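You operate a simulated robot arm through the tools that you are given. There is no shell and no other tool.

You are at the controls of a simulated robot arm. One attempt, no reset.

## Task
Pump the water tank up to its green band and cap it again.
Fine: park the swing spout and spill nothing. Where these are worked on the way, their far stop is far enough and under half their travel is too little: swing spout.

It is judged by the outcome, as a careful person would: the job done as asked, and still so three seconds after it is handed in. It fails if anything else is knocked over, pushed out of place, dropped, spilled or broken. Lids that push on must go on centred and level and be pressed home; caps that screw on are set level and turned clockwise until they are tight.

## Robot
A 7-joint arm with a fingered hand, fixed in place. Base frame: the origin is on the floor under the middle of its stand, x ahead of it, y to its left, z up. Readings come in m, rad, newtons and seconds.
With the tool pointing down near the work surface it reaches from about 0.1 to 0.72 m from the base axis. Its first joint turns from -1.204 to 3.002 rad. Payload 3.4 kg.
The TCP is the grasp point between the finger pads, 0.039 m short of the fingertips. In the tool frame z runs along the fingers and y along their closing line. The gripper opens to 0.18 m; its body begins 0.111 m behind the TCP. The gripper is a hand of 3 fingers: y runs from the thumb to the fingers, the wrist lies at [0, 0, -0.262] in the tool frame, and closing takes about 1.5 s.
Orientation is that of the tool frame in the base frame, as a unit quaternion [x, y, z, w]. With the fingers straight down and closing along the base's y, the tool's x points along the base's -x, its y along +y and its z along -z.

## Interface
- The arm moves only by the tool send_rows. Its argument "motion" is text: rows parted by semicolons, each of 6 numbers parted by spaces: the shift along the base's x, y, z in units of 300 mm (1.0 is 300 mm), then the turn, a rotation vector about the base's x, y, z in units of 120 degrees (1.0 is 120 degrees). In form: dx dy dz ax ay az; .... A call has 1 to 20 rows; each row is the pose to reach, as a shift and turn from the pose commanded when the call began. "jaw" is the closure, from 0 (fully open) to 1 (shut), set as the call begins (left out, the last holds). A call with a number of a shift or a turn outside -1 to 1 is refused whole. A row lasts 0.2 s, in which the tool goes at most 0.05 m and 0.15 rad; a call with a longer step from one row to the next is refused whole, and so is a gripper value outside its range. A pose out of reach is approached as far as the arm can. The call stops where the force on the tool passes 90 N (or 10 N more than at its start, if that is more) or the arm is blocked; 0.2 s more then pass. Each finger travels about 0.072 m/s and halts on what it meets, pressing with about 24 N; the grip force reading is that of the motor and also rises with nothing between the fingers. The clock runs only during rows and for 0.2 s after the last one: add rows that repeat a pose to give the fingers time. The reply holds the time, the measured pose of the TCP, the force on the tool along the base axes, the opening and the grip force, in the units named above and with some noise, with the torque about the TCP (base axes, N m) and any sound that the robot's microphone picked up.
- Cameras (640 x 400 px; columns grow to the right, rows downward): "scene" is fixed at [0.22, 0.4977, 1.8279]; the picture's right is [-0.84, -0.54, 0.00], its down [-0.36, 0.57, -0.74] and it looks along [0.40, -0.62, -0.67] (base axes); focal length 332 px, centre (320, 200). "wrist" rides on the gripper at [0.063, -0.036, -0.128] in the tool frame; the picture's right is [0.50, 0.87, 0.00], its down [-0.75, 0.43, -0.49] and it looks along [-0.43, 0.25, 0.87] (tool axes); focal length 226 px, centre (320, 200). There is no depth. A picture from a camera that has moved, and an enlarged one, comes with that camera's place and axes in the base frame and with its lens.
- capture(camera): a new picture of that camera. It takes no simulated time.
- move_column(by): moves the trunk up (or, below 0, down) by that many m; the arm rides with it, the base frame stays. It gives what a move gives, with no picture.
- curl_fingers(finger1, finger2, thumb_bend): sets how far each is bent, from 0 (flat) to 100 (curled in); at 30 the hand is open as for a grip, at 70 the pads meet at the TCP. One left out holds its place. A second passes; each finger stops where it meets its share of the squeeze, and holds until it gets a number again. A gripper value or a shape takes the hand back. It gives what a move gives, with no picture; readings hold the bend of each and the force on the fingers (four entries, about 0 where the hand has none), thumb and palm.
- set_grasp(shape): the hand has 3 fingers and takes this shape, open, in about a second: jaw (thumb against the fingers, like two jaws); tri (thumb and two fingers); tip (a fingertip pinch); poke (one finger out to press); point (the index stretched); flat (the hand flat); cup (the hand cupped); fist (a fist). The gripper value then closes the fingers along that shape, each until it touches; the sizes above hold for jaw. It gives what a move gives, with no picture.
- enlarge(camera, box): a new picture of the part [left, top, right, bottom] of that camera's present view, enlarged. It takes no simulated time.
- finish_job(): hands the job in; it is judged then, once.

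Places have to be worked out from the pictures, the camera data and where the tool is seen. Open the gripper and draw the arm clear of the work before you hand the job in, unless the task says otherwise.

The tools are called after ">>>" by a JSON object that holds its "op" and its "data". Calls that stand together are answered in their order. send_rows: Moves the arm, as the interface text tells. Its arguments: {"type":"object","properties":{"motion":{"type":"string"},"jaw":{"type":"number"}},"required":["motion"]} The other tools are called the same way: move_column (by) moves the trunk up or down; set_grasp (shape) gives the hand a shape; curl_fingers (finger1, finger2, thumb_bend) moves the fingers one by one; capture (camera) takes a picture; enlarge (camera, box) takes an enlarged picture of a part of a camera's view; finish_job () hands the job in.

At the start:

```text
clock: 0.0
tcp_pos: [0.3994, -0.2188, 1.4513]
ee_rot: [-0.001, 1.0, -0.003, 0.001]
ft_force: [-0.2, 0.4, -0.1]
torque: [0.0, -0.01, 0.03]
grip_width: 0.1799
finger_force: 0.0
shape: jaw
bend: [30.0, 30.0, 30.0]
finger forces: [0.1, 0.0, 0.1, 0.0, 0.0, 0.0]
trunk travel left (down, up): [-0.45, 0.092]
```

scene: 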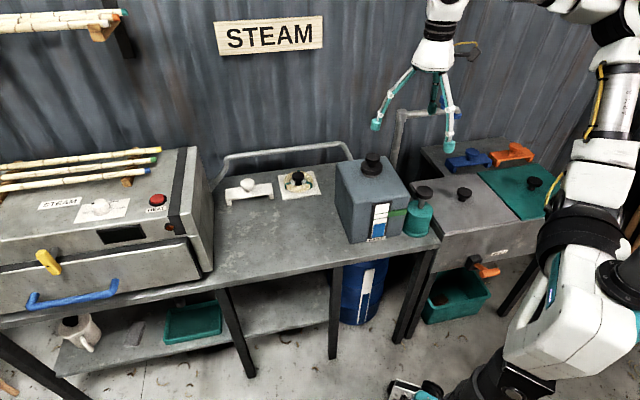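
wrist: 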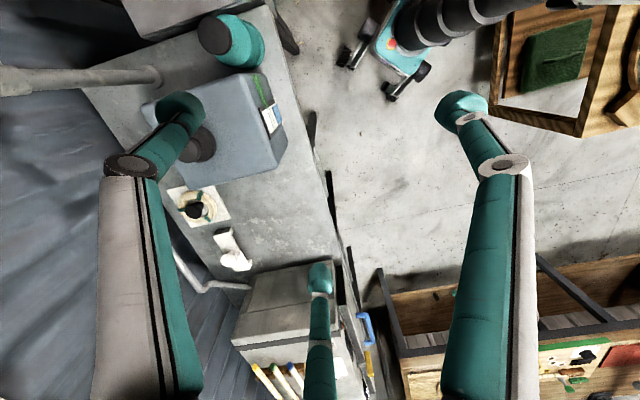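

I see a grey tank with a dark cap and gauge on the bench, a teal bottle beside it, and a sink-like unit to the right with handles. I'll enlarge the pictures to identify the pump, cap and spout.

>>> {"op": "enlarge", "data": {"camera": "scene", "box": [310, 100, 470, 260]}}

>>> {"op": "enlarge", "data": {"camera": "scene", "box": [200, 130, 360, 230]}}

>>> {"op": "enlarge", "data": {"camera": "scene", "box": [390, 90, 600, 320]}}

>>> {"op": "enlarge", "data": {"camera": "wrist", "box": [80, 0, 320, 150]}}

```text
2.50 times, centred on (390, 180) of scene
camera zoom: at [0.22, 0.4977, 1.8279], right [-0.84, -0.54, 0.0], down [-0.36, 0.57, -0.74], along [0.4, -0.62, -0.67], focal length 831 px, centre (145, 250)
```

zoom: 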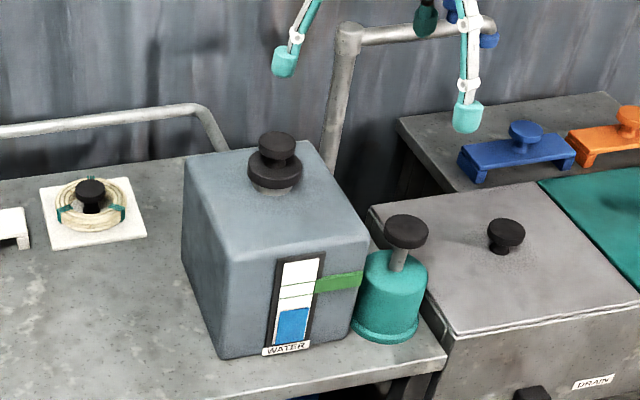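

```text
4.00 times, centred on (280, 180) of scene
camera zoom: at [0.22, 0.4977, 1.8279], right [-0.84, -0.54, 0.0], down [-0.36, 0.57, -0.74], along [0.4, -0.62, -0.67], focal length 1329 px, centre (480, 280)
```

zoom: 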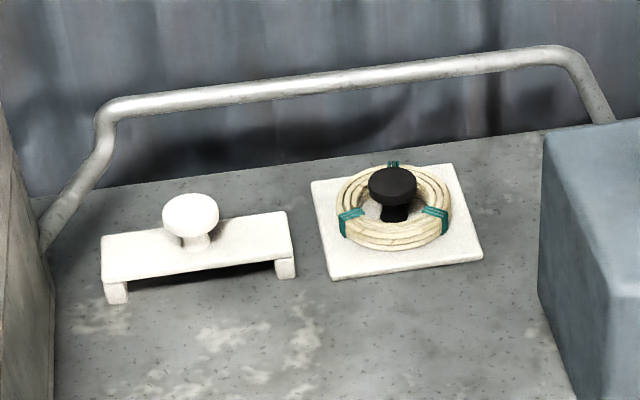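

```text
1.74 times, centred on (495, 205) of scene
camera zoom: at [0.22, 0.4977, 1.8279], right [-0.84, -0.54, 0.0], down [-0.36, 0.57, -0.74], along [0.4, -0.62, -0.67], focal length 578 px, centre (16, 191)
```

zoom: 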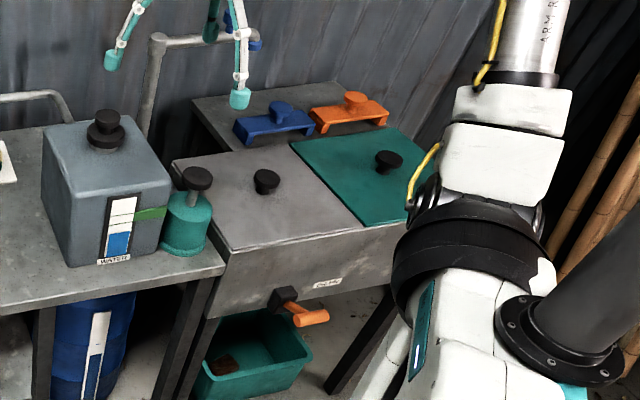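

```text
2.67 times, centred on (200, 75) of wrist
camera zoom: at [0.336, -0.2558, 1.5804], right [-0.5, 0.87, -0.01], down [0.75, 0.44, 0.49], along [0.43, 0.24, -0.87], focal length 603 px, centre (640, 533)
```

zoom: 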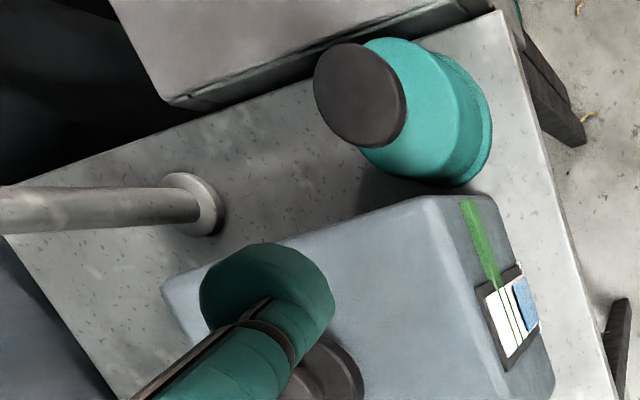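

The teal plunger next to the tank looks like the pump and the post behind the tank the swing spout. I'll enlarge more around the spout end and the gauge.

>>> {"op": "enlarge", "data": {"camera": "scene", "box": [380, 80, 480, 150]}}

>>> {"op": "enlarge", "data": {"camera": "scene", "box": [330, 140, 440, 250]}}

>>> {"op": "enlarge", "data": {"camera": "wrist", "box": [0, 0, 200, 125]}}

```text
5.71 times, centred on (430, 115) of scene
camera zoom: at [0.22, 0.4977, 1.8279], right [-0.84, -0.54, 0.0], down [-0.36, 0.57, -0.74], along [0.4, -0.62, -0.67], focal length 1898 px, centre (-309, 686)
```

zoom: 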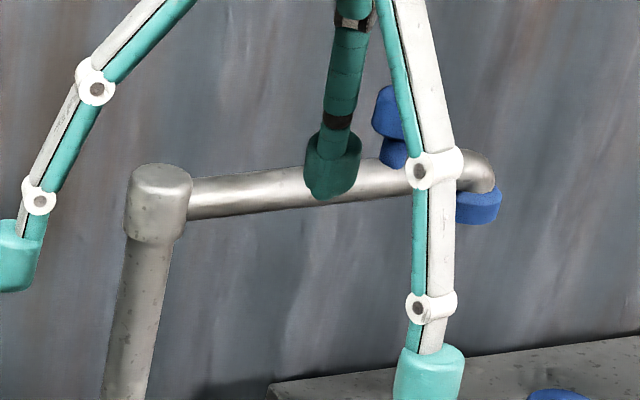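

```text
3.64 times, centred on (385, 195) of scene
camera zoom: at [0.22, 0.4977, 1.8279], right [-0.84, -0.54, 0.0], down [-0.36, 0.57, -0.74], along [0.4, -0.62, -0.67], focal length 1208 px, centre (84, 218)
```

zoom: 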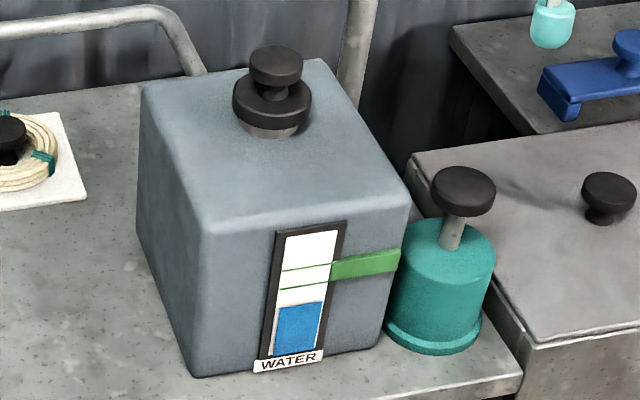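

```text
3.20 times, centred on (100, 62) of wrist
camera zoom: at [0.336, -0.2558, 1.5804], right [-0.5, 0.87, -0.01], down [0.75, 0.44, 0.49], along [0.43, 0.24, -0.87], focal length 723 px, centre (1024, 640)
```

zoom: 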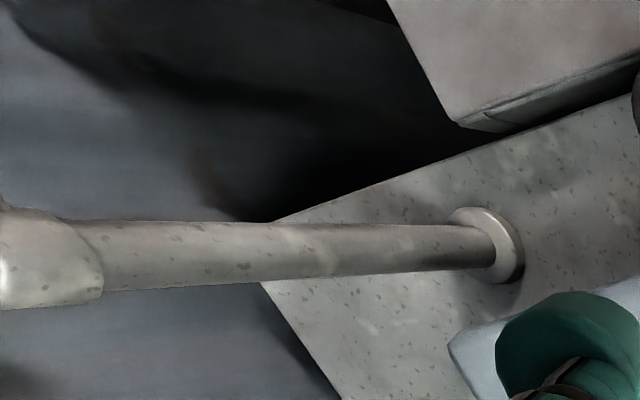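

The spout (post at about (0.59,-0.68)) has a blue knob on its arm and a blue nozzle at its end; the cap is near (0.565,-0.39,1.16) and the pump knob near (0.39,-0.47,1.04). I'll move above the tank, staying high, to look at it with the wrist camera.

>>> {"op": "send_rows", "data": {"motion": "0.027 -0.112 -0.043 0 0 0; 0.054 -0.225 -0.087 0 0 0; 0.081 -0.337 -0.130 0 0 0; 0.108 -0.45 -0.174 0 0 0; 0.135 -0.562 -0.217 0 0 0; 0.162 -0.675 -0.26 0 0 0; 0.189 -0.787 -0.304 0 0 0"}}

>>> {"op": "capture", "data": {"camera": "wrist"}}

>>> {"op": "capture", "data": {"camera": "scene"}}

```text
clock: 1.6
tcp_pos: [0.456, -0.4599, 1.3584]
ee_rot: [0.0, 1.0, -0.002, 0.0]
ft_force: [-1.4, 0.2, -0.6]
torque: [0.0, 0.05, -0.05]
grip_width: 0.1802
finger_force: 0.1
shape: jaw
bend: [30.0, 30.0, 30.0]
finger forces: [0.1, 0.0, 0.1, 0.0, 0.0, 0.1]
trunk travel left (down, up): [-0.45, 0.092]
```

```text
taken
camera wrist: at [0.3927, -0.4967, 1.4885], right [-0.5, 0.87, 0.0], down [0.75, 0.44, 0.49], along [0.43, 0.24, -0.87], focal length 226 px, centre (320, 200)
```

wrist: 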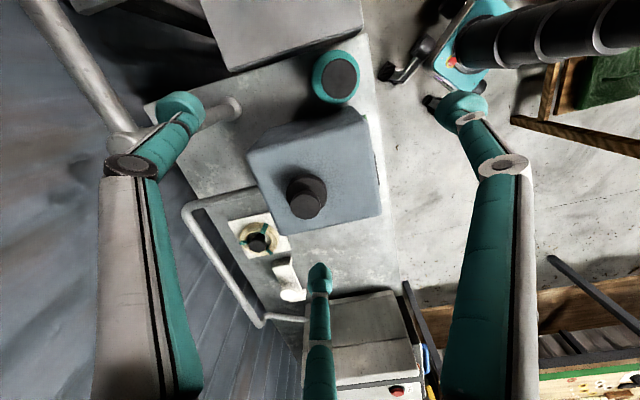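

```text
taken
```

scene: 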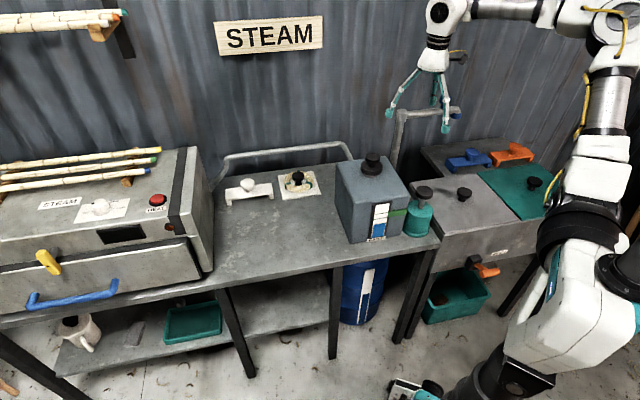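

Now the whole tank, pump and spout post are visible in the wrist camera. I'll enlarge for accurate positions.

>>> {"op": "enlarge", "data": {"camera": "wrist", "box": [220, 40, 420, 240]}}

>>> {"op": "enlarge", "data": {"camera": "wrist", "box": [40, 0, 260, 140]}}

>>> {"op": "enlarge", "data": {"camera": "scene", "box": [380, 80, 480, 150]}}

```text
2.00 times, centred on (320, 140) of wrist
camera zoom: at [0.3927, -0.4967, 1.4885], right [-0.5, 0.87, 0.0], down [0.75, 0.44, 0.49], along [0.43, 0.24, -0.87], focal length 452 px, centre (320, 320)
```

zoom: 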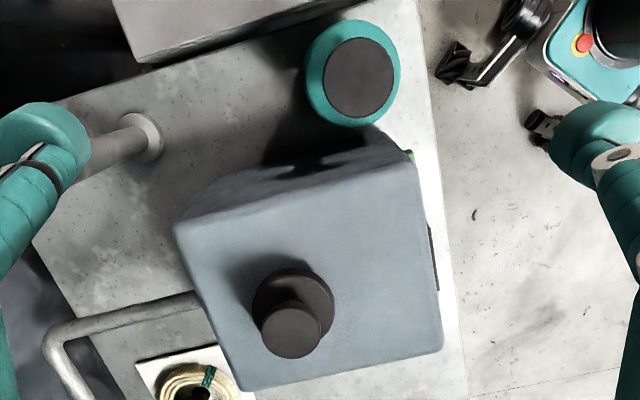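

```text
2.86 times, centred on (150, 70) of wrist
camera zoom: at [0.3927, -0.4967, 1.4885], right [-0.5, 0.87, 0.0], down [0.75, 0.44, 0.49], along [0.43, 0.24, -0.87], focal length 646 px, centre (806, 571)
```

zoom: 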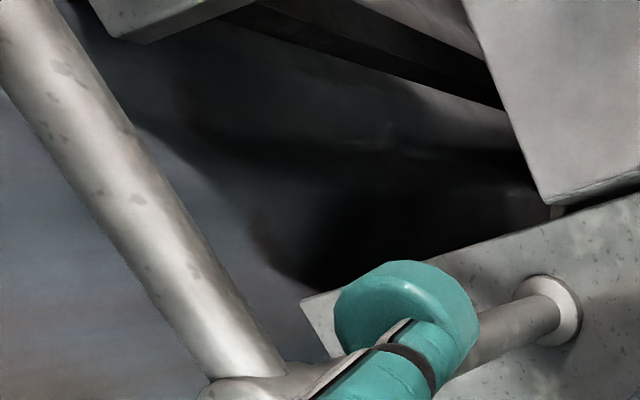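

```text
5.71 times, centred on (430, 115) of scene
camera zoom: at [0.22, 0.4977, 1.8279], right [-0.84, -0.54, 0.0], down [-0.36, 0.57, -0.74], along [0.4, -0.62, -0.67], focal length 1898 px, centre (-309, 686)
```

zoom: 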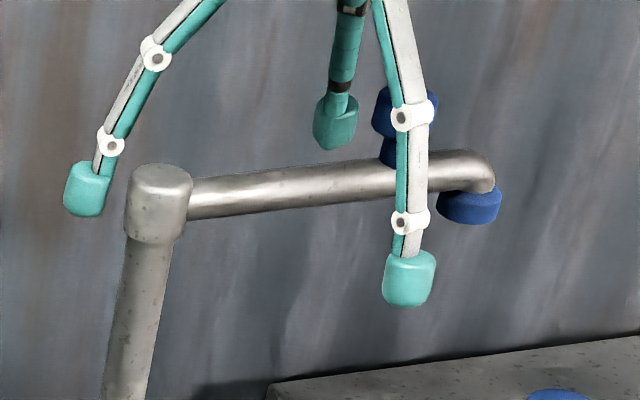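

From the two views I judge the cap knob at about (0.586,-0.418), top at z≈1.143, lid top ≈1.10, tank ~0.2 m square turned 45°. I move above the cap and look again.

>>> {"op": "send_rows", "data": {"motion": "0.087 0.03 -0.05 0 0 0; 0.173 0.06 -0.1 0 0 0; 0.26 0.09 -0.16 0 0 0; 0.347 0.12 -0.22 0 0 0; 0.433 0.148 -0.28 0 0 0; 0.433 0.148 -0.28 0 0 0"}}

>>> {"op": "capture", "data": {"camera": "wrist"}}

>>> {"op": "capture", "data": {"camera": "scene"}}

```text
clock: 3.0
tcp_pos: [0.5834, -0.4204, 1.2754]
ee_rot: [0.0, 1.0, -0.001, 0.001]
ft_force: [-0.4, -0.2, 0.4]
torque: [0.07, -0.04, 0.02]
grip_width: 0.1797
finger_force: 0.0
shape: jaw
bend: [30.0, 30.0, 30.0]
finger forces: [0.0, 0.0, 0.0, 0.0, 0.0, 0.0]
trunk travel left (down, up): [-0.45, 0.092]
```

```text
taken
camera wrist: at [0.5199, -0.4555, 1.4044], right [-0.5, 0.87, 0.0], down [0.75, 0.44, 0.49], along [0.43, 0.24, -0.87], focal length 226 px, centre (320, 200)
```

wrist: 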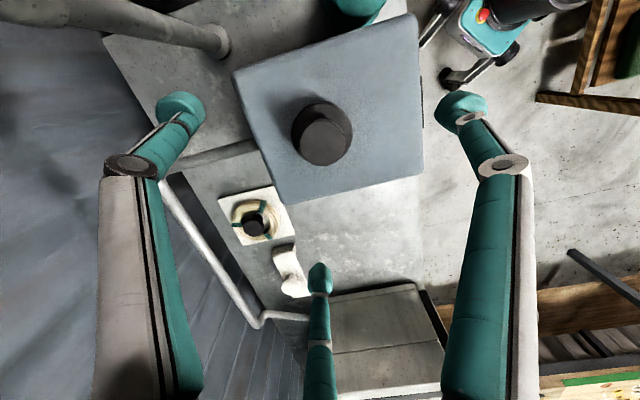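

```text
taken
```

scene: 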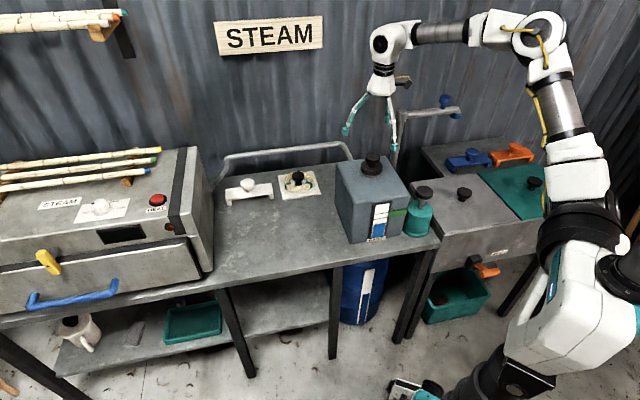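

>>> {"op": "enlarge", "data": {"camera": "wrist", "box": [260, 60, 400, 200]}}

>>> {"op": "enlarge", "data": {"camera": "scene", "box": [335, 140, 395, 190]}}

>>> {"op": "enlarge", "data": {"camera": "scene", "box": [385, 80, 475, 150]}}

```text
2.86 times, centred on (330, 130) of wrist
camera zoom: at [0.5199, -0.4555, 1.4044], right [-0.5, 0.87, 0.0], down [0.75, 0.44, 0.49], along [0.43, 0.24, -0.87], focal length 646 px, centre (291, 400)
```

zoom: 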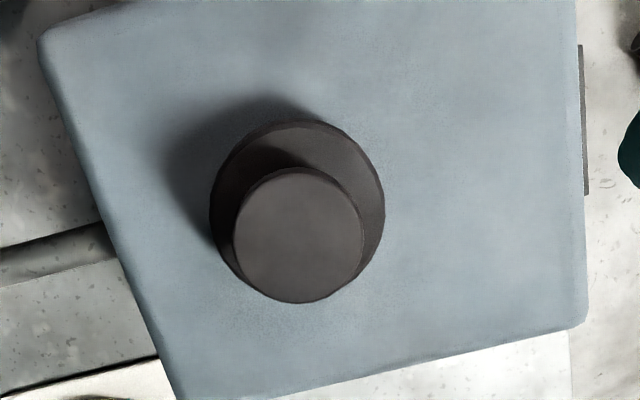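

```text
8.00 times, centred on (365, 165) of scene
camera zoom: at [0.22, 0.4977, 1.8279], right [-0.84, -0.54, 0.0], down [-0.36, 0.57, -0.74], along [0.4, -0.62, -0.67], focal length 2658 px, centre (-40, 480)
```

zoom: 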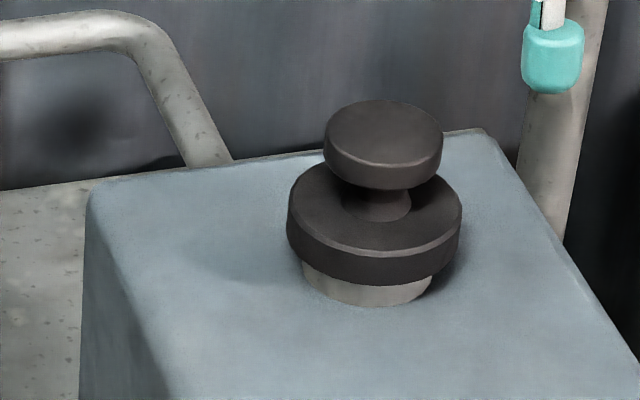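

```text
5.71 times, centred on (430, 115) of scene
camera zoom: at [0.22, 0.4977, 1.8279], right [-0.84, -0.54, 0.0], down [-0.36, 0.57, -0.74], along [0.4, -0.62, -0.67], focal length 1898 px, centre (-309, 686)
```

zoom: 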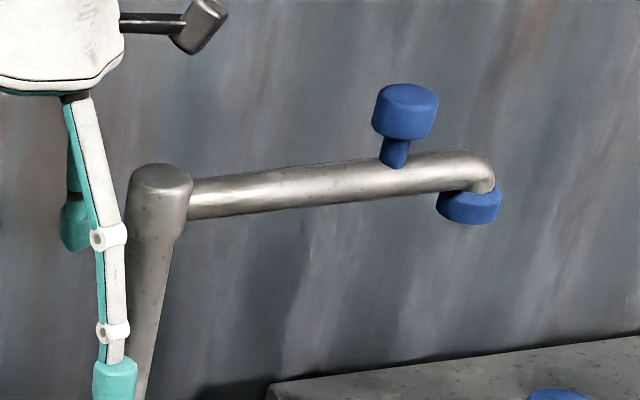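

The cap has a mushroom knob (top z≈1.154, lid top ≈1.112) centred almost under the TCP. Before gripping, I'll turn the hand 90° clockwise in the air so I'll have a wide range to turn counter-clockwise.

>>> {"op": "send_rows", "data": {"motion": "0 0 0 0 0 -0.07; 0 0 0 0 0 -0.14; 0 0 0 0 0 -0.21; 0 0 0 0 0 -0.28; 0 0 0 0 0 -0.35; 0 0 0 0 0 -0.42; 0 0 0 0 0 -0.49; 0 0 0 0 0 -0.56; 0 0 0 0 0 -0.63; 0 0 0 0 0 -0.70; 0 0 0 0 0 -0.75; 0 0 0 0 0 -0.75"}}

>>> {"op": "capture", "data": {"camera": "wrist"}}

```text
clock: 5.6
tcp_pos: [0.5839, -0.4177, 1.2751]
ee_rot: [0.708, 0.706, -0.002, -0.002]
ft_force: [-1.0, -0.7, 0.3]
torque: [-0.02, 0.0, -0.03]
grip_width: 0.1799
finger_force: 0.0
shape: jaw
bend: [30.0, 30.0, 30.0]
finger forces: [0.1, 0.0, 0.1, 0.0, 0.1, 0.0]
trunk travel left (down, up): [-0.45, 0.092]
```

```text
taken
camera wrist: at [0.5488, -0.3555, 1.4041], right [0.87, 0.5, 0.0], down [0.44, -0.75, 0.49], along [0.24, -0.43, -0.87], focal length 226 px, centre (320, 200)
```

wrist: 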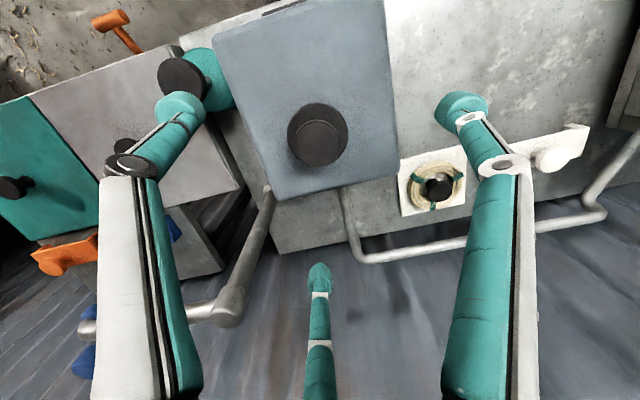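

The 90° turn was free, and this second view confirms the knob at (0.579,-0.419). Now I descend so the fingertips sit just above the lid, then close on the knob.

>>> {"op": "send_rows", "data": {"motion": "-0.008 -0.003 -0.13 0 0 0; -0.016 -0.005 -0.26 0 0 0; -0.016 -0.005 -0.385 0 0 0; -0.016 -0.005 -0.385 0 0 0"}}

>>> {"op": "enlarge", "data": {"camera": "scene", "box": [325, 110, 435, 190]}}

>>> {"op": "capture", "data": {"camera": "wrist"}}

```text
clock: 6.6
tcp_pos: [0.5787, -0.4195, 1.1601]
ee_rot: [0.707, 0.707, -0.001, -0.001]
ft_force: [-0.3, 0.5, -0.4]
torque: [-0.03, -0.05, 0.02]
grip_width: 0.1798
finger_force: 0.0
shape: jaw
bend: [30.0, 30.0, 30.0]
finger forces: [0.0, 0.0, 0.1, 0.0, 0.0, 0.1]
trunk travel left (down, up): [-0.45, 0.092]
```

```text
5.00 times, centred on (380, 150) of scene
camera zoom: at [0.22, 0.4977, 1.8279], right [-0.84, -0.54, 0.0], down [-0.36, 0.57, -0.74], along [0.4, -0.62, -0.67], focal length 1661 px, centre (20, 450)
```

zoom: 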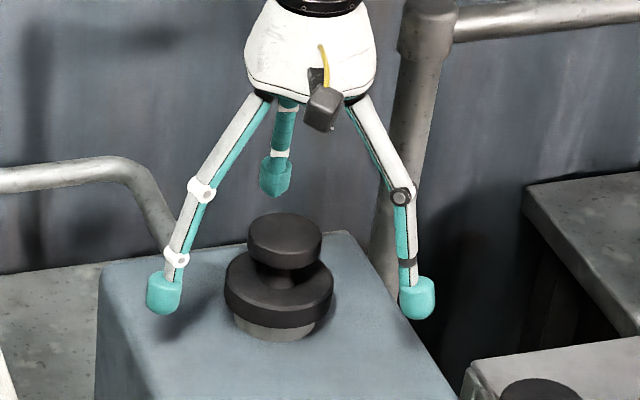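

```text
taken
camera wrist: at [0.5432, -0.3571, 1.2895], right [0.87, 0.5, 0.0], down [0.44, -0.75, 0.49], along [0.24, -0.43, -0.87], focal length 226 px, centre (320, 200)
```

wrist: 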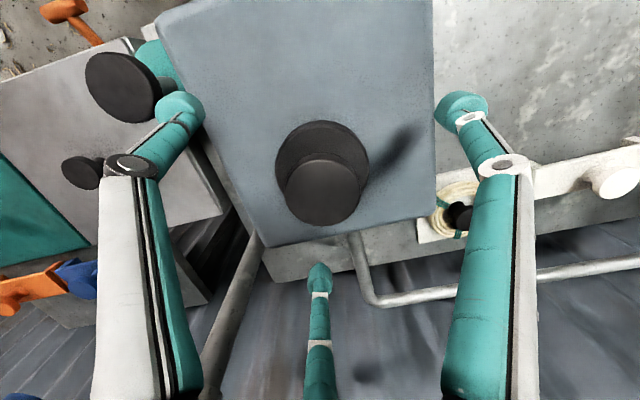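

Knob is centred between the fingers with the tips just above the lid level. Closing the jaw on the knob.

>>> {"op": "send_rows", "data": {"motion": "0 0 0 0 0 0; 0 0 0 0 0 0; 0 0 0 0 0 0; 0 0 0 0 0 0; 0 0 0 0 0 0; 0 0 0 0 0 0; 0 0 0 0 0 0; 0 0 0 0 0 0", "jaw": 1}}

>>> {"op": "enlarge", "data": {"camera": "scene", "box": [325, 110, 435, 190]}}

>>> {"op": "capture", "data": {"camera": "wrist"}}

```text
clock: 8.4
tcp_pos: [0.5797, -0.4197, 1.1603]
ee_rot: [0.708, 0.707, -0.002, -0.002]
ft_force: [-0.2, 0.3, -0.7]
torque: [0.0, 0.02, 0.0]
grip_width: 0.0277
finger_force: 23.9
shape: jaw
bend: [72.0, 72.0, 75.0]
finger forces: [21.4, 21.9, 0.0, 0.1, 20.2, 0.0]
trunk travel left (down, up): [-0.45, 0.092]
heard: snap
```

```text
5.00 times, centred on (380, 150) of scene
camera zoom: at [0.22, 0.4977, 1.8279], right [-0.84, -0.54, 0.0], down [-0.36, 0.57, -0.74], along [0.4, -0.62, -0.67], focal length 1661 px, centre (20, 450)
```

zoom: 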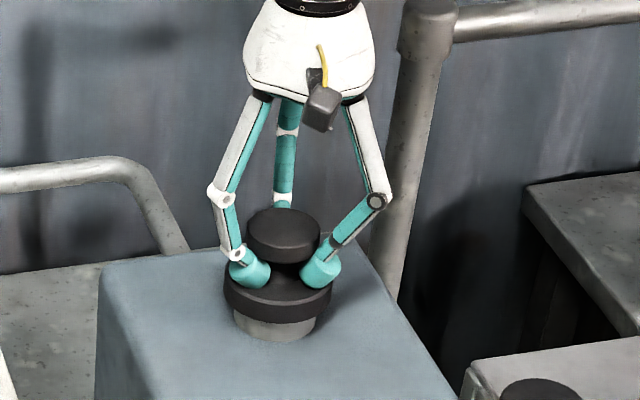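

```text
taken
camera wrist: at [0.5441, -0.3571, 1.2893], right [0.87, 0.5, 0.0], down [0.44, -0.75, 0.49], along [0.24, -0.43, -0.87], focal length 226 px, centre (320, 200)
```

wrist: 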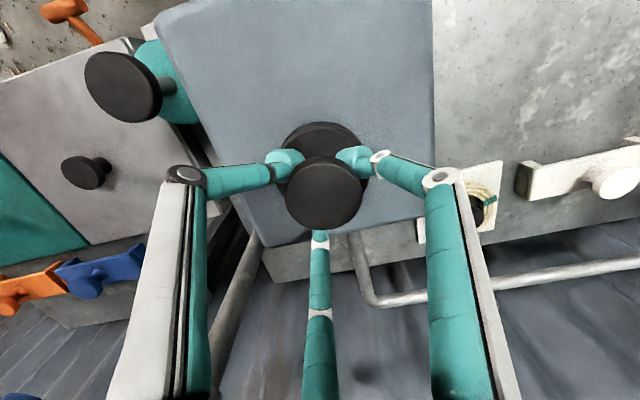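

A "snap" was heard and the lid rose a few millimetres: it is a push-on lid and the fingers have wedged under the knob. I'll lift it straight up slowly.

>>> {"op": "send_rows", "data": {"motion": "0 0 0.03 0 0 0; 0 0 0.07 0 0 0; 0 0 0.12 0 0 0; 0 0 0.2 0 0 0; 0 0 0.28 0 0 0; 0 0 0.36 0 0 0; 0 0 0.4 0 0 0; 0 0 0.4 0 0 0"}}

>>> {"op": "enlarge", "data": {"camera": "scene", "box": [325, 70, 435, 190]}}

>>> {"op": "capture", "data": {"camera": "wrist"}}

```text
clock: 10.2
tcp_pos: [0.5796, -0.419, 1.2793]
ee_rot: [0.707, 0.707, -0.002, -0.002]
ft_force: [-0.4, -0.2, -0.9]
torque: [-0.03, 0.02, 0.02]
grip_width: 0.0279
finger_force: 23.9
shape: jaw
bend: [72.0, 72.0, 75.0]
finger forces: [21.2, 22.0, 0.0, 0.0, 20.4, 0.0]
trunk travel left (down, up): [-0.45, 0.092]
```

```text
3.33 times, centred on (380, 130) of scene
camera zoom: at [0.22, 0.4977, 1.8279], right [-0.84, -0.54, 0.0], down [-0.36, 0.57, -0.74], along [0.4, -0.62, -0.67], focal length 1108 px, centre (120, 433)
```

zoom: 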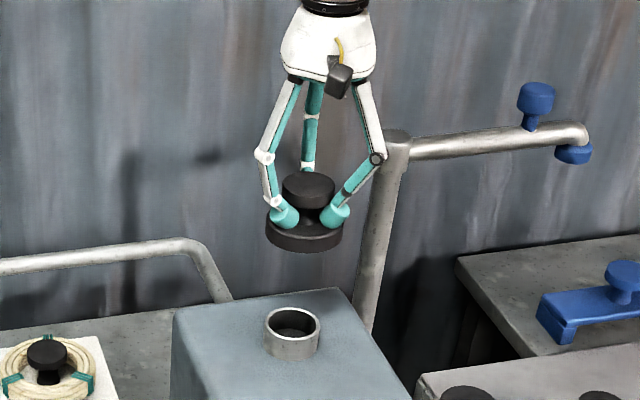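

```text
taken
camera wrist: at [0.544, -0.3572, 1.4088], right [0.87, 0.5, -0.01], down [0.44, -0.75, 0.49], along [0.24, -0.43, -0.87], focal length 226 px, centre (320, 200)
```

wrist: 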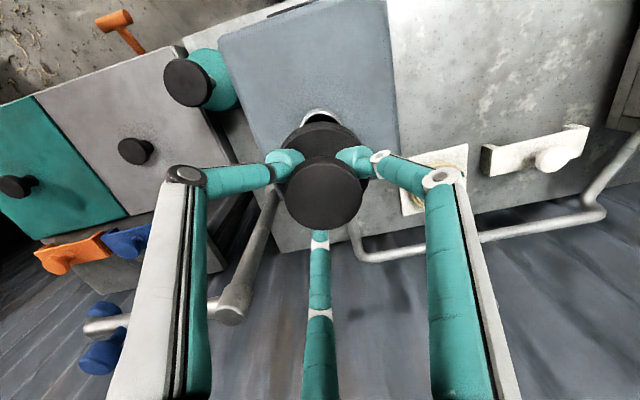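

The lid is off, level, and the neck is open. I'll set it down on the free bench spot left of the tank, around (0.65,-0.20): first move sideways, then part-way down.

>>> {"op": "send_rows", "data": {"motion": "0.039 0.122 0 0 0 0; 0.078 0.243 0 0 0 0; 0.117 0.365 0 0 0 0; 0.157 0.487 0 0 0 0; 0.196 0.608 0 0 0 0; 0.235 0.73 0 0 0 0; 0.235 0.73 -0.13 0 0 0; 0.235 0.73 -0.26 0 0 0; 0.235 0.73 -0.39 0 0 0; 0.235 0.73 -0.52 0 0 0; 0.235 0.73 -0.65 0 0 0; 0.235 0.73 -0.78 0 0 0; 0.235 0.73 -0.9 0 0 0; 0.235 0.73 -1.0 0 0 0; 0.235 0.73 -1.0 0 0 0"}}

>>> {"op": "capture", "data": {"camera": "scene"}}

>>> {"op": "capture", "data": {"camera": "wrist"}}

```text
clock: 12.5
tcp_pos: [0.6436, -0.3443, 1.1364]
ee_rot: [0.687, 0.726, 0.043, -0.009]
ft_force: [-13.6, -1.5, 40.5]
torque: [-1.16, 0.82, -0.29]
grip_width: 0.0324
finger_force: 23.9
shape: jaw
bend: [72.0, 73.0, 79.0]
finger forces: [26.8, 44.6, 0.1, 0.0, 77.8, 0.0]
out of reach, approached as far as the arm can: row 1, 2, 3, 4, 5, 6, 7, 8, 9, 10, 11
trunk travel left (down, up): [-0.45, 0.092]
stopped in row 11: the force on the tool passed its limit at 108 N (the readings are from after the stop); the commanded pose is now the measured one
```

```text
taken
```

scene: 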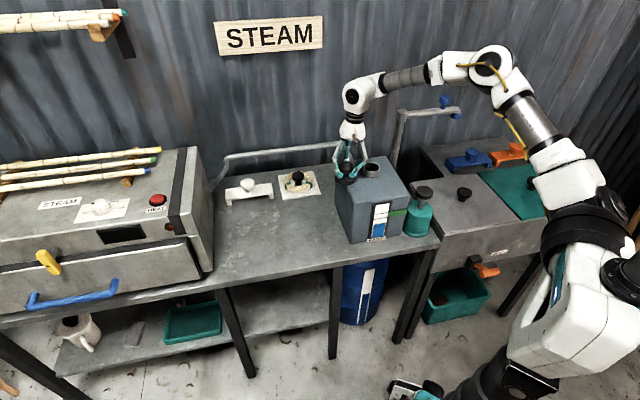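

```text
taken
camera wrist: at [0.5975, -0.2943, 1.267], right [0.83, 0.55, 0.08], down [0.46, -0.76, 0.46], along [0.31, -0.34, -0.89], focal length 226 px, centre (320, 200)
```

wrist: 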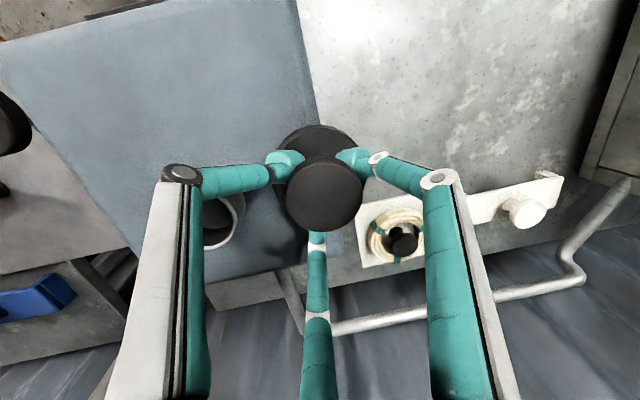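

The hand turned out of its range with that yaw (wrist limit), so the arm lagged and the lid touched the tank's top edge. The lid is still gripped; I'll lift straight up first, then check the tank hasn't moved.

>>> {"op": "send_rows", "data": {"motion": "0 0 0.05 0 0 0; 0 0 0.12 0 0 0; 0 0 0.2 0 0 0; 0 0 0.28 0 0 0; 0 0 0.36 0 0 0; 0 0 0.36 0 0 0"}}

>>> {"op": "capture", "data": {"camera": "scene"}}

>>> {"op": "capture", "data": {"camera": "wrist"}}

>>> {"op": "enlarge", "data": {"camera": "scene", "box": [310, 100, 470, 260]}}

```text
clock: 13.9
tcp_pos: [0.6468, -0.3589, 1.2332]
ee_rot: [0.685, 0.728, 0.041, -0.015]
ft_force: [0.1, -0.1, -0.7]
torque: [-0.03, 0.02, 0.02]
grip_width: 0.0292
finger_force: 24.3
shape: jaw
bend: [72.0, 72.0, 78.0]
finger forces: [29.5, 31.9, 0.1, 0.1, 38.4, 0.0]
out of reach, approached as far as the arm can: row 2, 3, 4, 5, 6
trunk travel left (down, up): [-0.45, 0.092]
```

```text
taken
```

scene: 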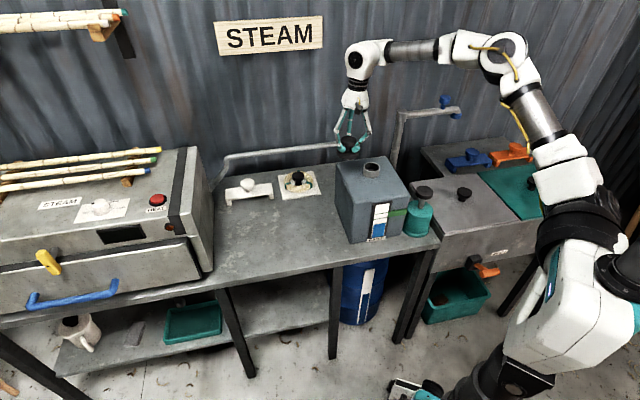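

```text
taken
camera wrist: at [0.6021, -0.3097, 1.3656], right [0.83, 0.55, 0.07], down [0.46, -0.76, 0.45], along [0.3, -0.34, -0.89], focal length 226 px, centre (320, 200)
```

wrist: 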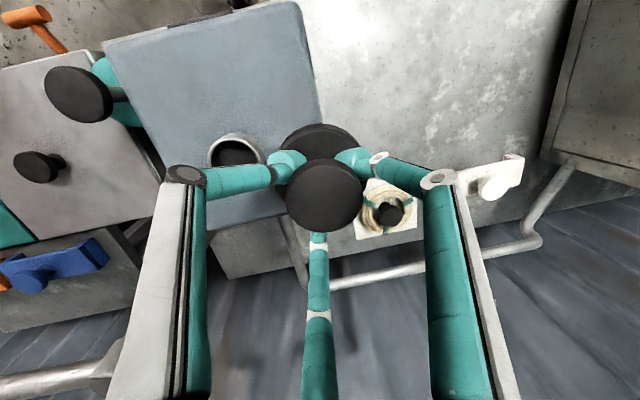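

```text
2.50 times, centred on (390, 180) of scene
camera zoom: at [0.22, 0.4977, 1.8279], right [-0.84, -0.54, 0.0], down [-0.36, 0.57, -0.74], along [0.4, -0.62, -0.67], focal length 831 px, centre (145, 250)
```

zoom: 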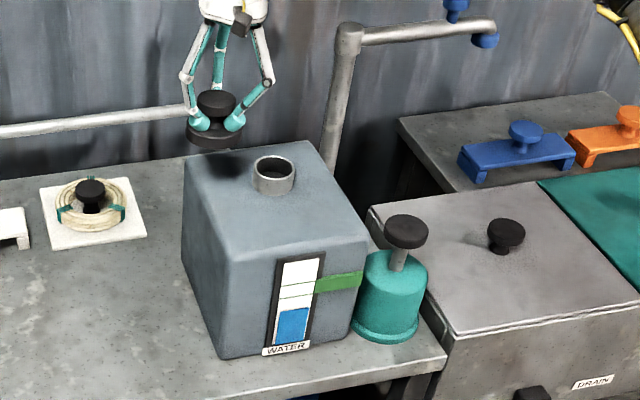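

The tank has not moved and the gauge reads as before. I'll turn the hand back counter-clockwise to a neutral yaw and level it, slightly nearer to the base.

>>> {"op": "send_rows", "data": {"motion": "-0.007 0.004 0.005 -0.004 -0.001 0.066; -0.014 0.009 0.009 -0.008 -0.0015 0.132; -0.022 0.013 0.014 -0.012 -0.002 0.198; -0.029 0.017 0.018 -0.017 -0.003 0.264; -0.036 0.022 0.023 -0.021 -0.004 0.329; -0.044 0.026 0.027 -0.025 -0.0045 0.395; -0.051 0.03 0.032 -0.029 -0.005 0.461; -0.058 0.035 0.036 -0.033 -0.006 0.527; -0.065 0.039 0.041 -0.037 -0.007 0.593; -0.073 0.044 0.045 -0.041 -0.0075 0.659; -0.08 0.048 0.05 -0.0455 -0.0083 0.7247; -0.08 0.048 0.05 -0.0455 -0.0083 0.7247"}}

>>> {"op": "capture", "data": {"camera": "wrist"}}

>>> {"op": "enlarge", "data": {"camera": "scene", "box": [310, 70, 410, 170]}}

```text
clock: 16.5
tcp_pos: [0.6227, -0.3409, 1.2491]
ee_rot: [-0.004, 1.0, -0.005, 0.0]
ft_force: [-0.5, 0.5, -1.1]
torque: [-0.03, -0.01, 0.05]
grip_width: 0.029
finger_force: 24.1
shape: jaw
bend: [72.0, 72.0, 78.0]
finger forces: [30.2, 32.0, 0.1, 0.1, 38.3, 0.0]
trunk travel left (down, up): [-0.45, 0.092]
```

```text
taken
camera wrist: at [0.5603, -0.3766, 1.3794], right [-0.51, 0.86, -0.01], down [0.75, 0.45, 0.49], along [0.42, 0.24, -0.87], focal length 226 px, centre (320, 200)
```

wrist: 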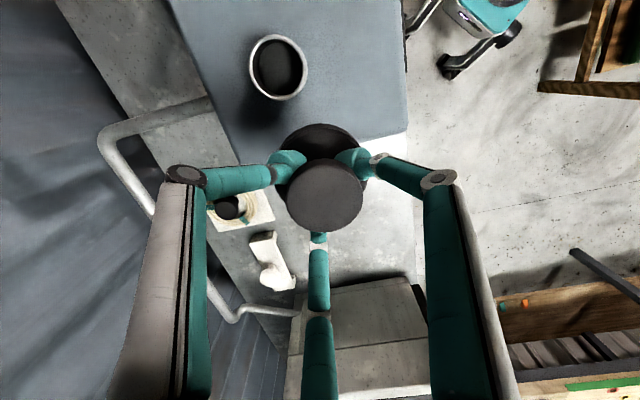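

```text
4.00 times, centred on (360, 120) of scene
camera zoom: at [0.22, 0.4977, 1.8279], right [-0.84, -0.54, 0.0], down [-0.36, 0.57, -0.74], along [0.4, -0.62, -0.67], focal length 1329 px, centre (160, 520)
```

zoom: 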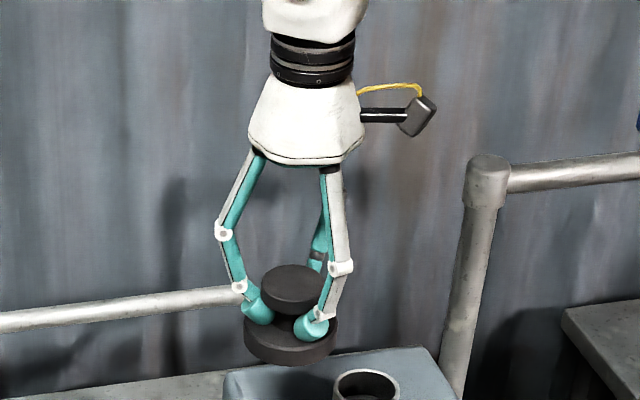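

Hand level again with the lid held. Now sideways to above the bench spot at about (0.65,-0.20).

>>> {"op": "send_rows", "data": {"motion": "0.022 0.118 0 0 0 0; 0.045 0.235 0 0 0 0; 0.067 0.353 0 0 0 0; 0.09 0.47 0 0 0 0; 0.09 0.47 0 0 0 0"}}

>>> {"op": "capture", "data": {"camera": "wrist"}}

>>> {"op": "capture", "data": {"camera": "scene"}}

```text
clock: 17.7
tcp_pos: [0.6389, -0.2059, 1.2482]
ee_rot: [-0.002, 1.0, -0.004, 0.001]
ft_force: [-0.4, -0.4, -0.6]
torque: [0.01, 0.01, 0.0]
grip_width: 0.0289
finger_force: 23.8
shape: jaw
bend: [72.0, 72.0, 77.0]
finger forces: [29.8, 31.1, 0.1, 0.1, 35.1, 0.1]
out of reach, approached as far as the arm can: row 4, 5
trunk travel left (down, up): [-0.45, 0.092]
```

```text
taken
camera wrist: at [0.5762, -0.2425, 1.3776], right [-0.5, 0.86, -0.01], down [0.75, 0.44, 0.49], along [0.43, 0.24, -0.87], focal length 226 px, centre (320, 200)
```

wrist: 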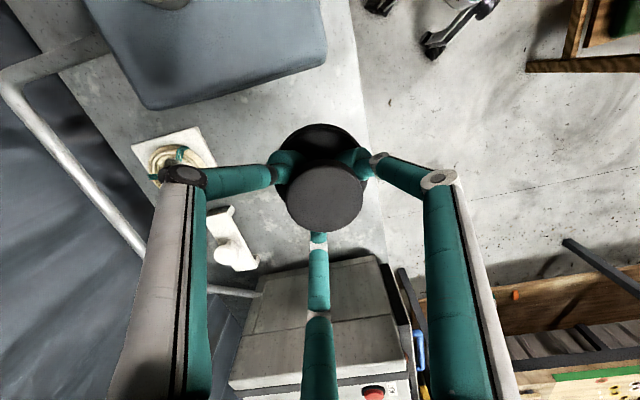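

```text
taken
```

scene: 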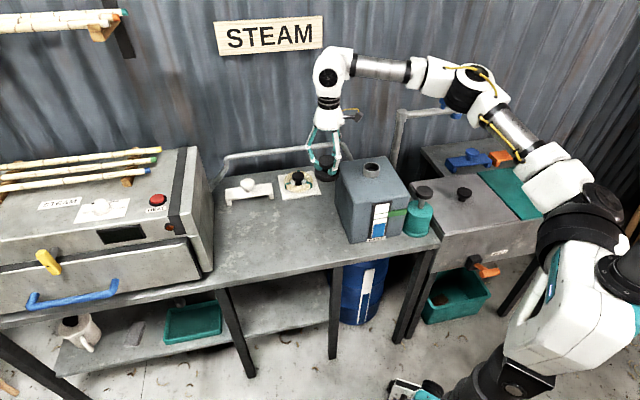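

The arm is near its outer limit here at this height, but the spot is right: about 8 cm from the bench front edge and 10 cm from the tank. I'll lower by 0.28 m.

>>> {"op": "send_rows", "data": {"motion": "-0.02 0 -0.13 0 0 0; -0.02 0 -0.26 0 0 0; -0.02 0 -0.39 0 0 0; -0.02 0 -0.52 0 0 0; -0.02 0 -0.65 0 0 0; -0.02 0 -0.78 0 0 0; -0.02 0 -0.88 0 0 0; -0.02 0 -0.95 0 0 0; -0.02 0 -0.95 0 0 0"}}

>>> {"op": "capture", "data": {"camera": "wrist"}}

>>> {"op": "capture", "data": {"camera": "scene"}}

```text
clock: 19.7
tcp_pos: [0.6029, -0.2168, 1.0056]
ee_rot: [-0.007, 1.0, 0.0, 0.01]
ft_force: [56.8, 48.1, 19.0]
torque: [-3.47, 2.59, 3.5]
grip_width: 0.0213
finger_force: 24.4
shape: jaw
bend: [72.0, 72.0, 74.0]
finger forces: [31.7, 44.7, 0.0, 0.0, 114.8, 0.1]
out of reach, approached as far as the arm can: row 4, 5, 6, 7, 8, 9
trunk travel left (down, up): [-0.45, 0.092]
```

```text
taken
camera wrist: at [0.5381, -0.2546, 1.1337], right [-0.51, 0.86, -0.01], down [0.74, 0.45, 0.51], along [0.44, 0.25, -0.86], focal length 226 px, centre (320, 200)
```

wrist: 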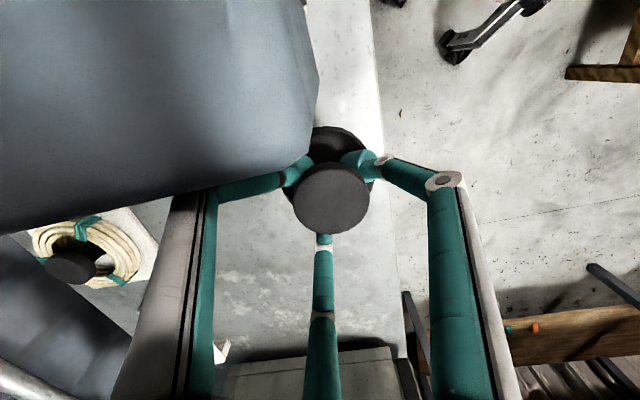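

```text
taken
```

scene: 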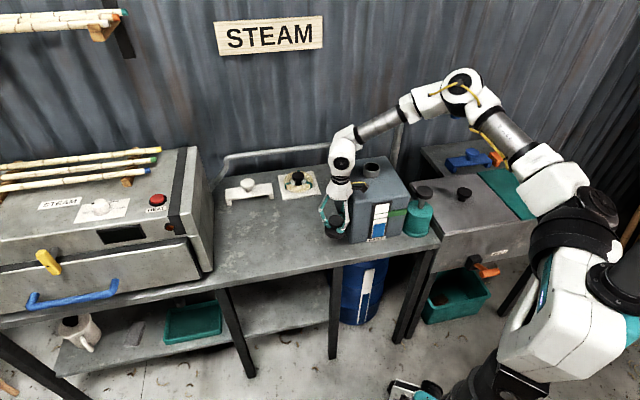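

The arm's reach shrinks lower down: the hand drifted back and the thumb is pressing on the tank side. I'll back away from the tank toward +y at once, then rise and check the tank.

>>> {"op": "send_rows", "data": {"motion": "-0.01 0.07 0 0 0 0; -0.02 0.15 0.02 0 0 0; -0.02 0.2 0.1 0 0 0; -0.02 0.2 0.22 0 0 0; -0.02 0.2 0.35 0 0 0; -0.02 0.2 0.5 0 0 0; -0.02 0.2 0.65 0 0 0; -0.02 0.2 0.8 0 0 0; -0.02 0.2 0.8 0 0 0"}}

>>> {"op": "enlarge", "data": {"camera": "scene", "box": [310, 100, 470, 260]}}

>>> {"op": "capture", "data": {"camera": "scene"}}

>>> {"op": "capture", "data": {"camera": "wrist"}}

```text
clock: 21.7
tcp_pos: [0.587, -0.1769, 1.2376]
ee_rot: [-0.003, 1.0, -0.005, -0.002]
ft_force: [-0.8, 0.5, -1.2]
torque: [-0.01, 0.0, -0.01]
grip_width: 0.0257
finger_force: 23.5
shape: jaw
bend: [72.0, 72.0, 76.0]
finger forces: [26.8, 37.7, 0.0, 0.0, 31.3, 0.0]
out of reach, approached as far as the arm can: row 1, 2, 3
trunk travel left (down, up): [-0.45, 0.092]
```

```text
2.50 times, centred on (390, 180) of scene
camera zoom: at [0.22, 0.4977, 1.8279], right [-0.84, -0.54, 0.0], down [-0.36, 0.57, -0.74], along [0.4, -0.62, -0.67], focal length 831 px, centre (145, 250)
```

zoom: 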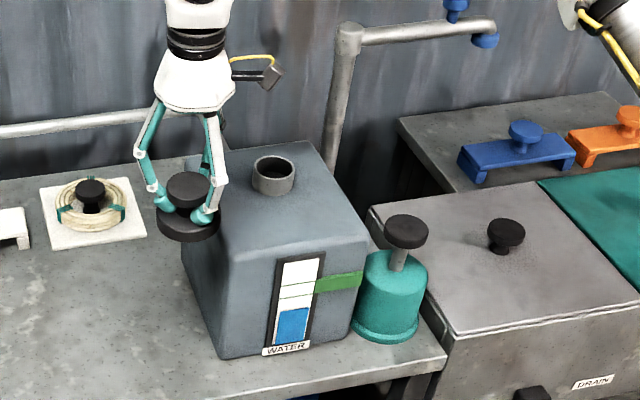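

```text
taken
```

scene: 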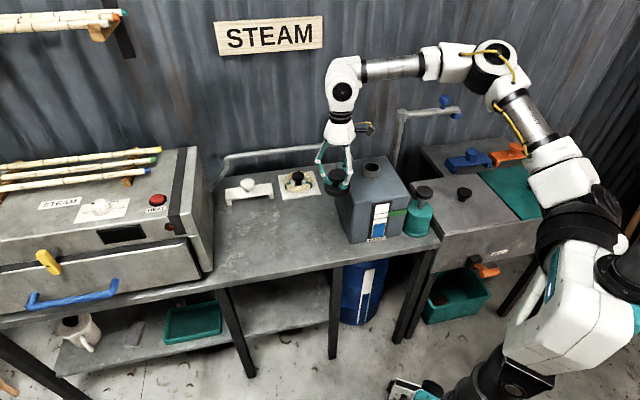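

```text
taken
camera wrist: at [0.5236, -0.2131, 1.3667], right [-0.5, 0.86, -0.01], down [0.75, 0.44, 0.49], along [0.42, 0.24, -0.87], focal length 226 px, centre (320, 200)
```

wrist: 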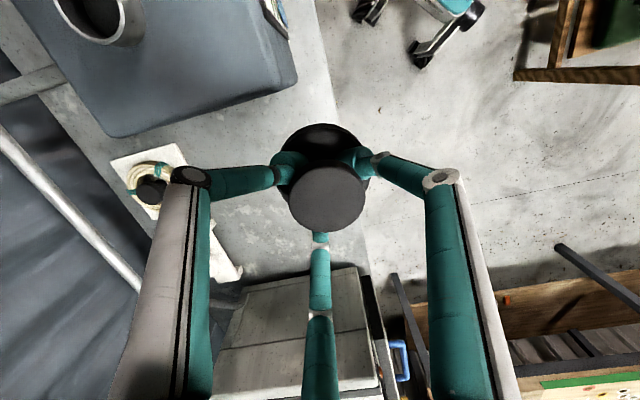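

Tank and pump have not moved. I'll instead set the lid on the tank's own flat top, at the front-left corner area (0.56,-0.333), clear of the neck and of the spout's path. Moving above it.

>>> {"op": "send_rows", "data": {"motion": "-0.022 -0.13 0 0 0 0; -0.045 -0.26 0 0 0 0; -0.067 -0.39 0 0 0 0; -0.09 -0.52 0 0 0 0; -0.09 -0.52 0 0 0 0"}}

>>> {"op": "capture", "data": {"camera": "wrist"}}

>>> {"op": "enlarge", "data": {"camera": "scene", "box": [310, 90, 430, 190]}}

```text
clock: 22.9
tcp_pos: [0.5609, -0.3306, 1.2385]
ee_rot: [-0.002, 1.0, -0.005, -0.001]
ft_force: [0.5, 0.2, -0.7]
torque: [0.0, -0.01, 0.02]
grip_width: 0.026
finger_force: 23.9
shape: jaw
bend: [72.0, 72.0, 76.0]
finger forces: [27.0, 36.4, 0.0, 0.0, 31.7, 0.0]
trunk travel left (down, up): [-0.45, 0.092]
```

```text
taken
camera wrist: at [0.498, -0.3667, 1.3674], right [-0.5, 0.86, -0.01], down [0.75, 0.44, 0.48], along [0.42, 0.24, -0.87], focal length 226 px, centre (320, 200)
```

wrist: 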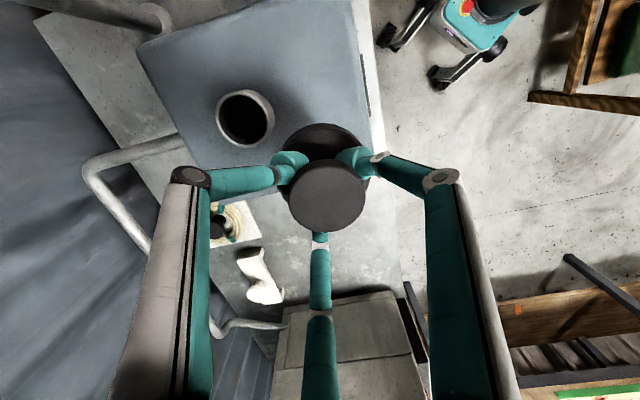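

```text
4.00 times, centred on (370, 140) of scene
camera zoom: at [0.22, 0.4977, 1.8279], right [-0.84, -0.54, 0.0], down [-0.36, 0.57, -0.74], along [0.4, -0.62, -0.67], focal length 1329 px, centre (120, 440)
```

zoom: 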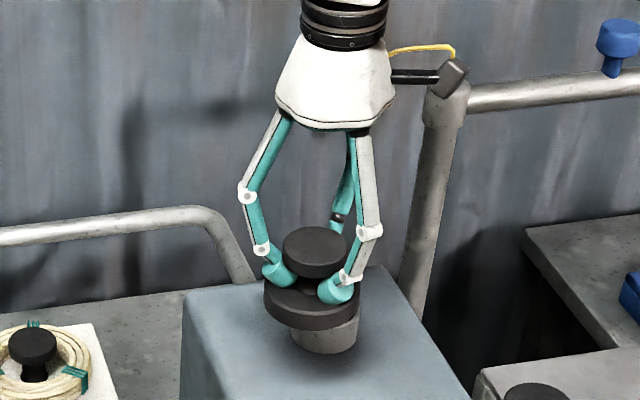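

The lid hovers above the intended spot with ~1.5 cm margins to the tank edges and ~2 cm to the neck. Lowering to just above the tank top.

>>> {"op": "send_rows", "data": {"motion": "-0.03 -0.006 -0.1 0 0 0; -0.03 -0.006 -0.18 0 0 0; -0.03 -0.006 -0.25 0 0 0; -0.03 -0.006 -0.26 0 0 0"}}

>>> {"op": "enlarge", "data": {"camera": "scene", "box": [310, 90, 430, 190]}}

>>> {"op": "capture", "data": {"camera": "wrist"}}

```text
clock: 23.9
tcp_pos: [0.5496, -0.3321, 1.1599]
ee_rot: [-0.003, 1.0, -0.005, -0.001]
ft_force: [0.1, 0.5, -0.5]
torque: [-0.02, -0.01, 0.0]
grip_width: 0.026
finger_force: 23.9
shape: jaw
bend: [72.0, 72.0, 76.0]
finger forces: [27.3, 36.3, 0.1, 0.1, 31.3, 0.0]
trunk travel left (down, up): [-0.45, 0.092]
```

```text
4.00 times, centred on (370, 140) of scene
camera zoom: at [0.22, 0.4977, 1.8279], right [-0.84, -0.54, 0.0], down [-0.36, 0.57, -0.74], along [0.4, -0.62, -0.67], focal length 1329 px, centre (120, 440)
```

zoom: 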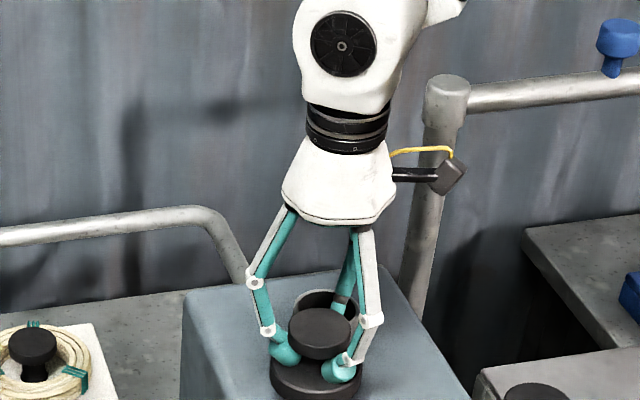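

```text
taken
camera wrist: at [0.4865, -0.3686, 1.2897], right [-0.5, 0.86, -0.01], down [0.75, 0.44, 0.49], along [0.42, 0.24, -0.87], focal length 226 px, centre (320, 200)
```

wrist: 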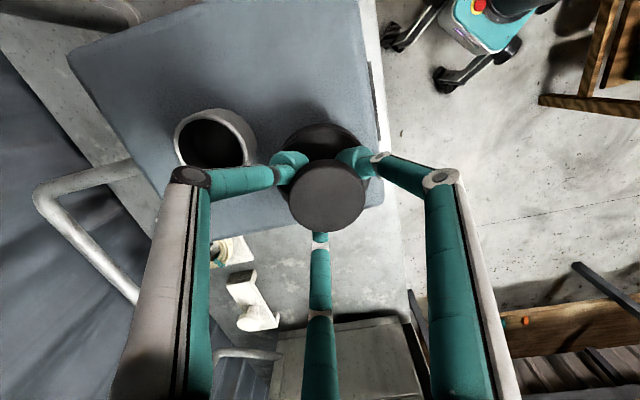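

Lid is about a centimetre above the tank top. Lowering gently until I feel contact.

>>> {"op": "send_rows", "data": {"motion": "0 0 -0.012 0 0 0; 0 0 -0.024 0 0 0; 0 0 -0.036 0 0 0; 0 0 -0.036 0 0 0"}}

>>> {"op": "enlarge", "data": {"camera": "scene", "box": [320, 130, 420, 200]}}

```text
clock: 24.9
tcp_pos: [0.5493, -0.3325, 1.1497]
ee_rot: [-0.002, 1.0, -0.006, -0.001]
ft_force: [0.8, -0.2, -0.3]
torque: [-0.02, -0.02, -0.01]
grip_width: 0.0262
finger_force: 24.1
shape: jaw
bend: [72.0, 72.0, 76.0]
finger forces: [27.4, 36.3, 0.1, 0.0, 31.3, 0.0]
trunk travel left (down, up): [-0.45, 0.092]
```

```text
5.71 times, centred on (370, 165) of scene
camera zoom: at [0.22, 0.4977, 1.8279], right [-0.84, -0.54, 0.0], down [-0.36, 0.57, -0.74], along [0.4, -0.62, -0.67], focal length 1898 px, centre (34, 400)
```

zoom: 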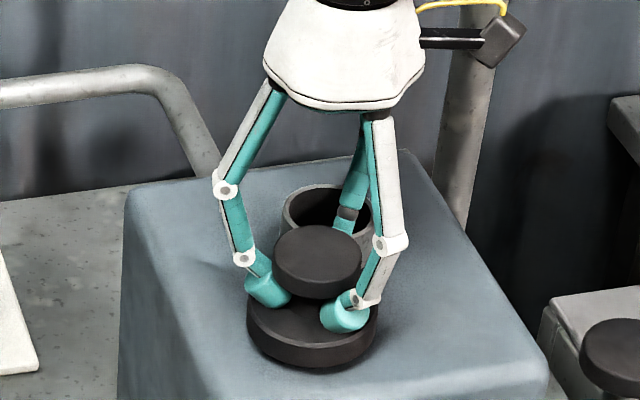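

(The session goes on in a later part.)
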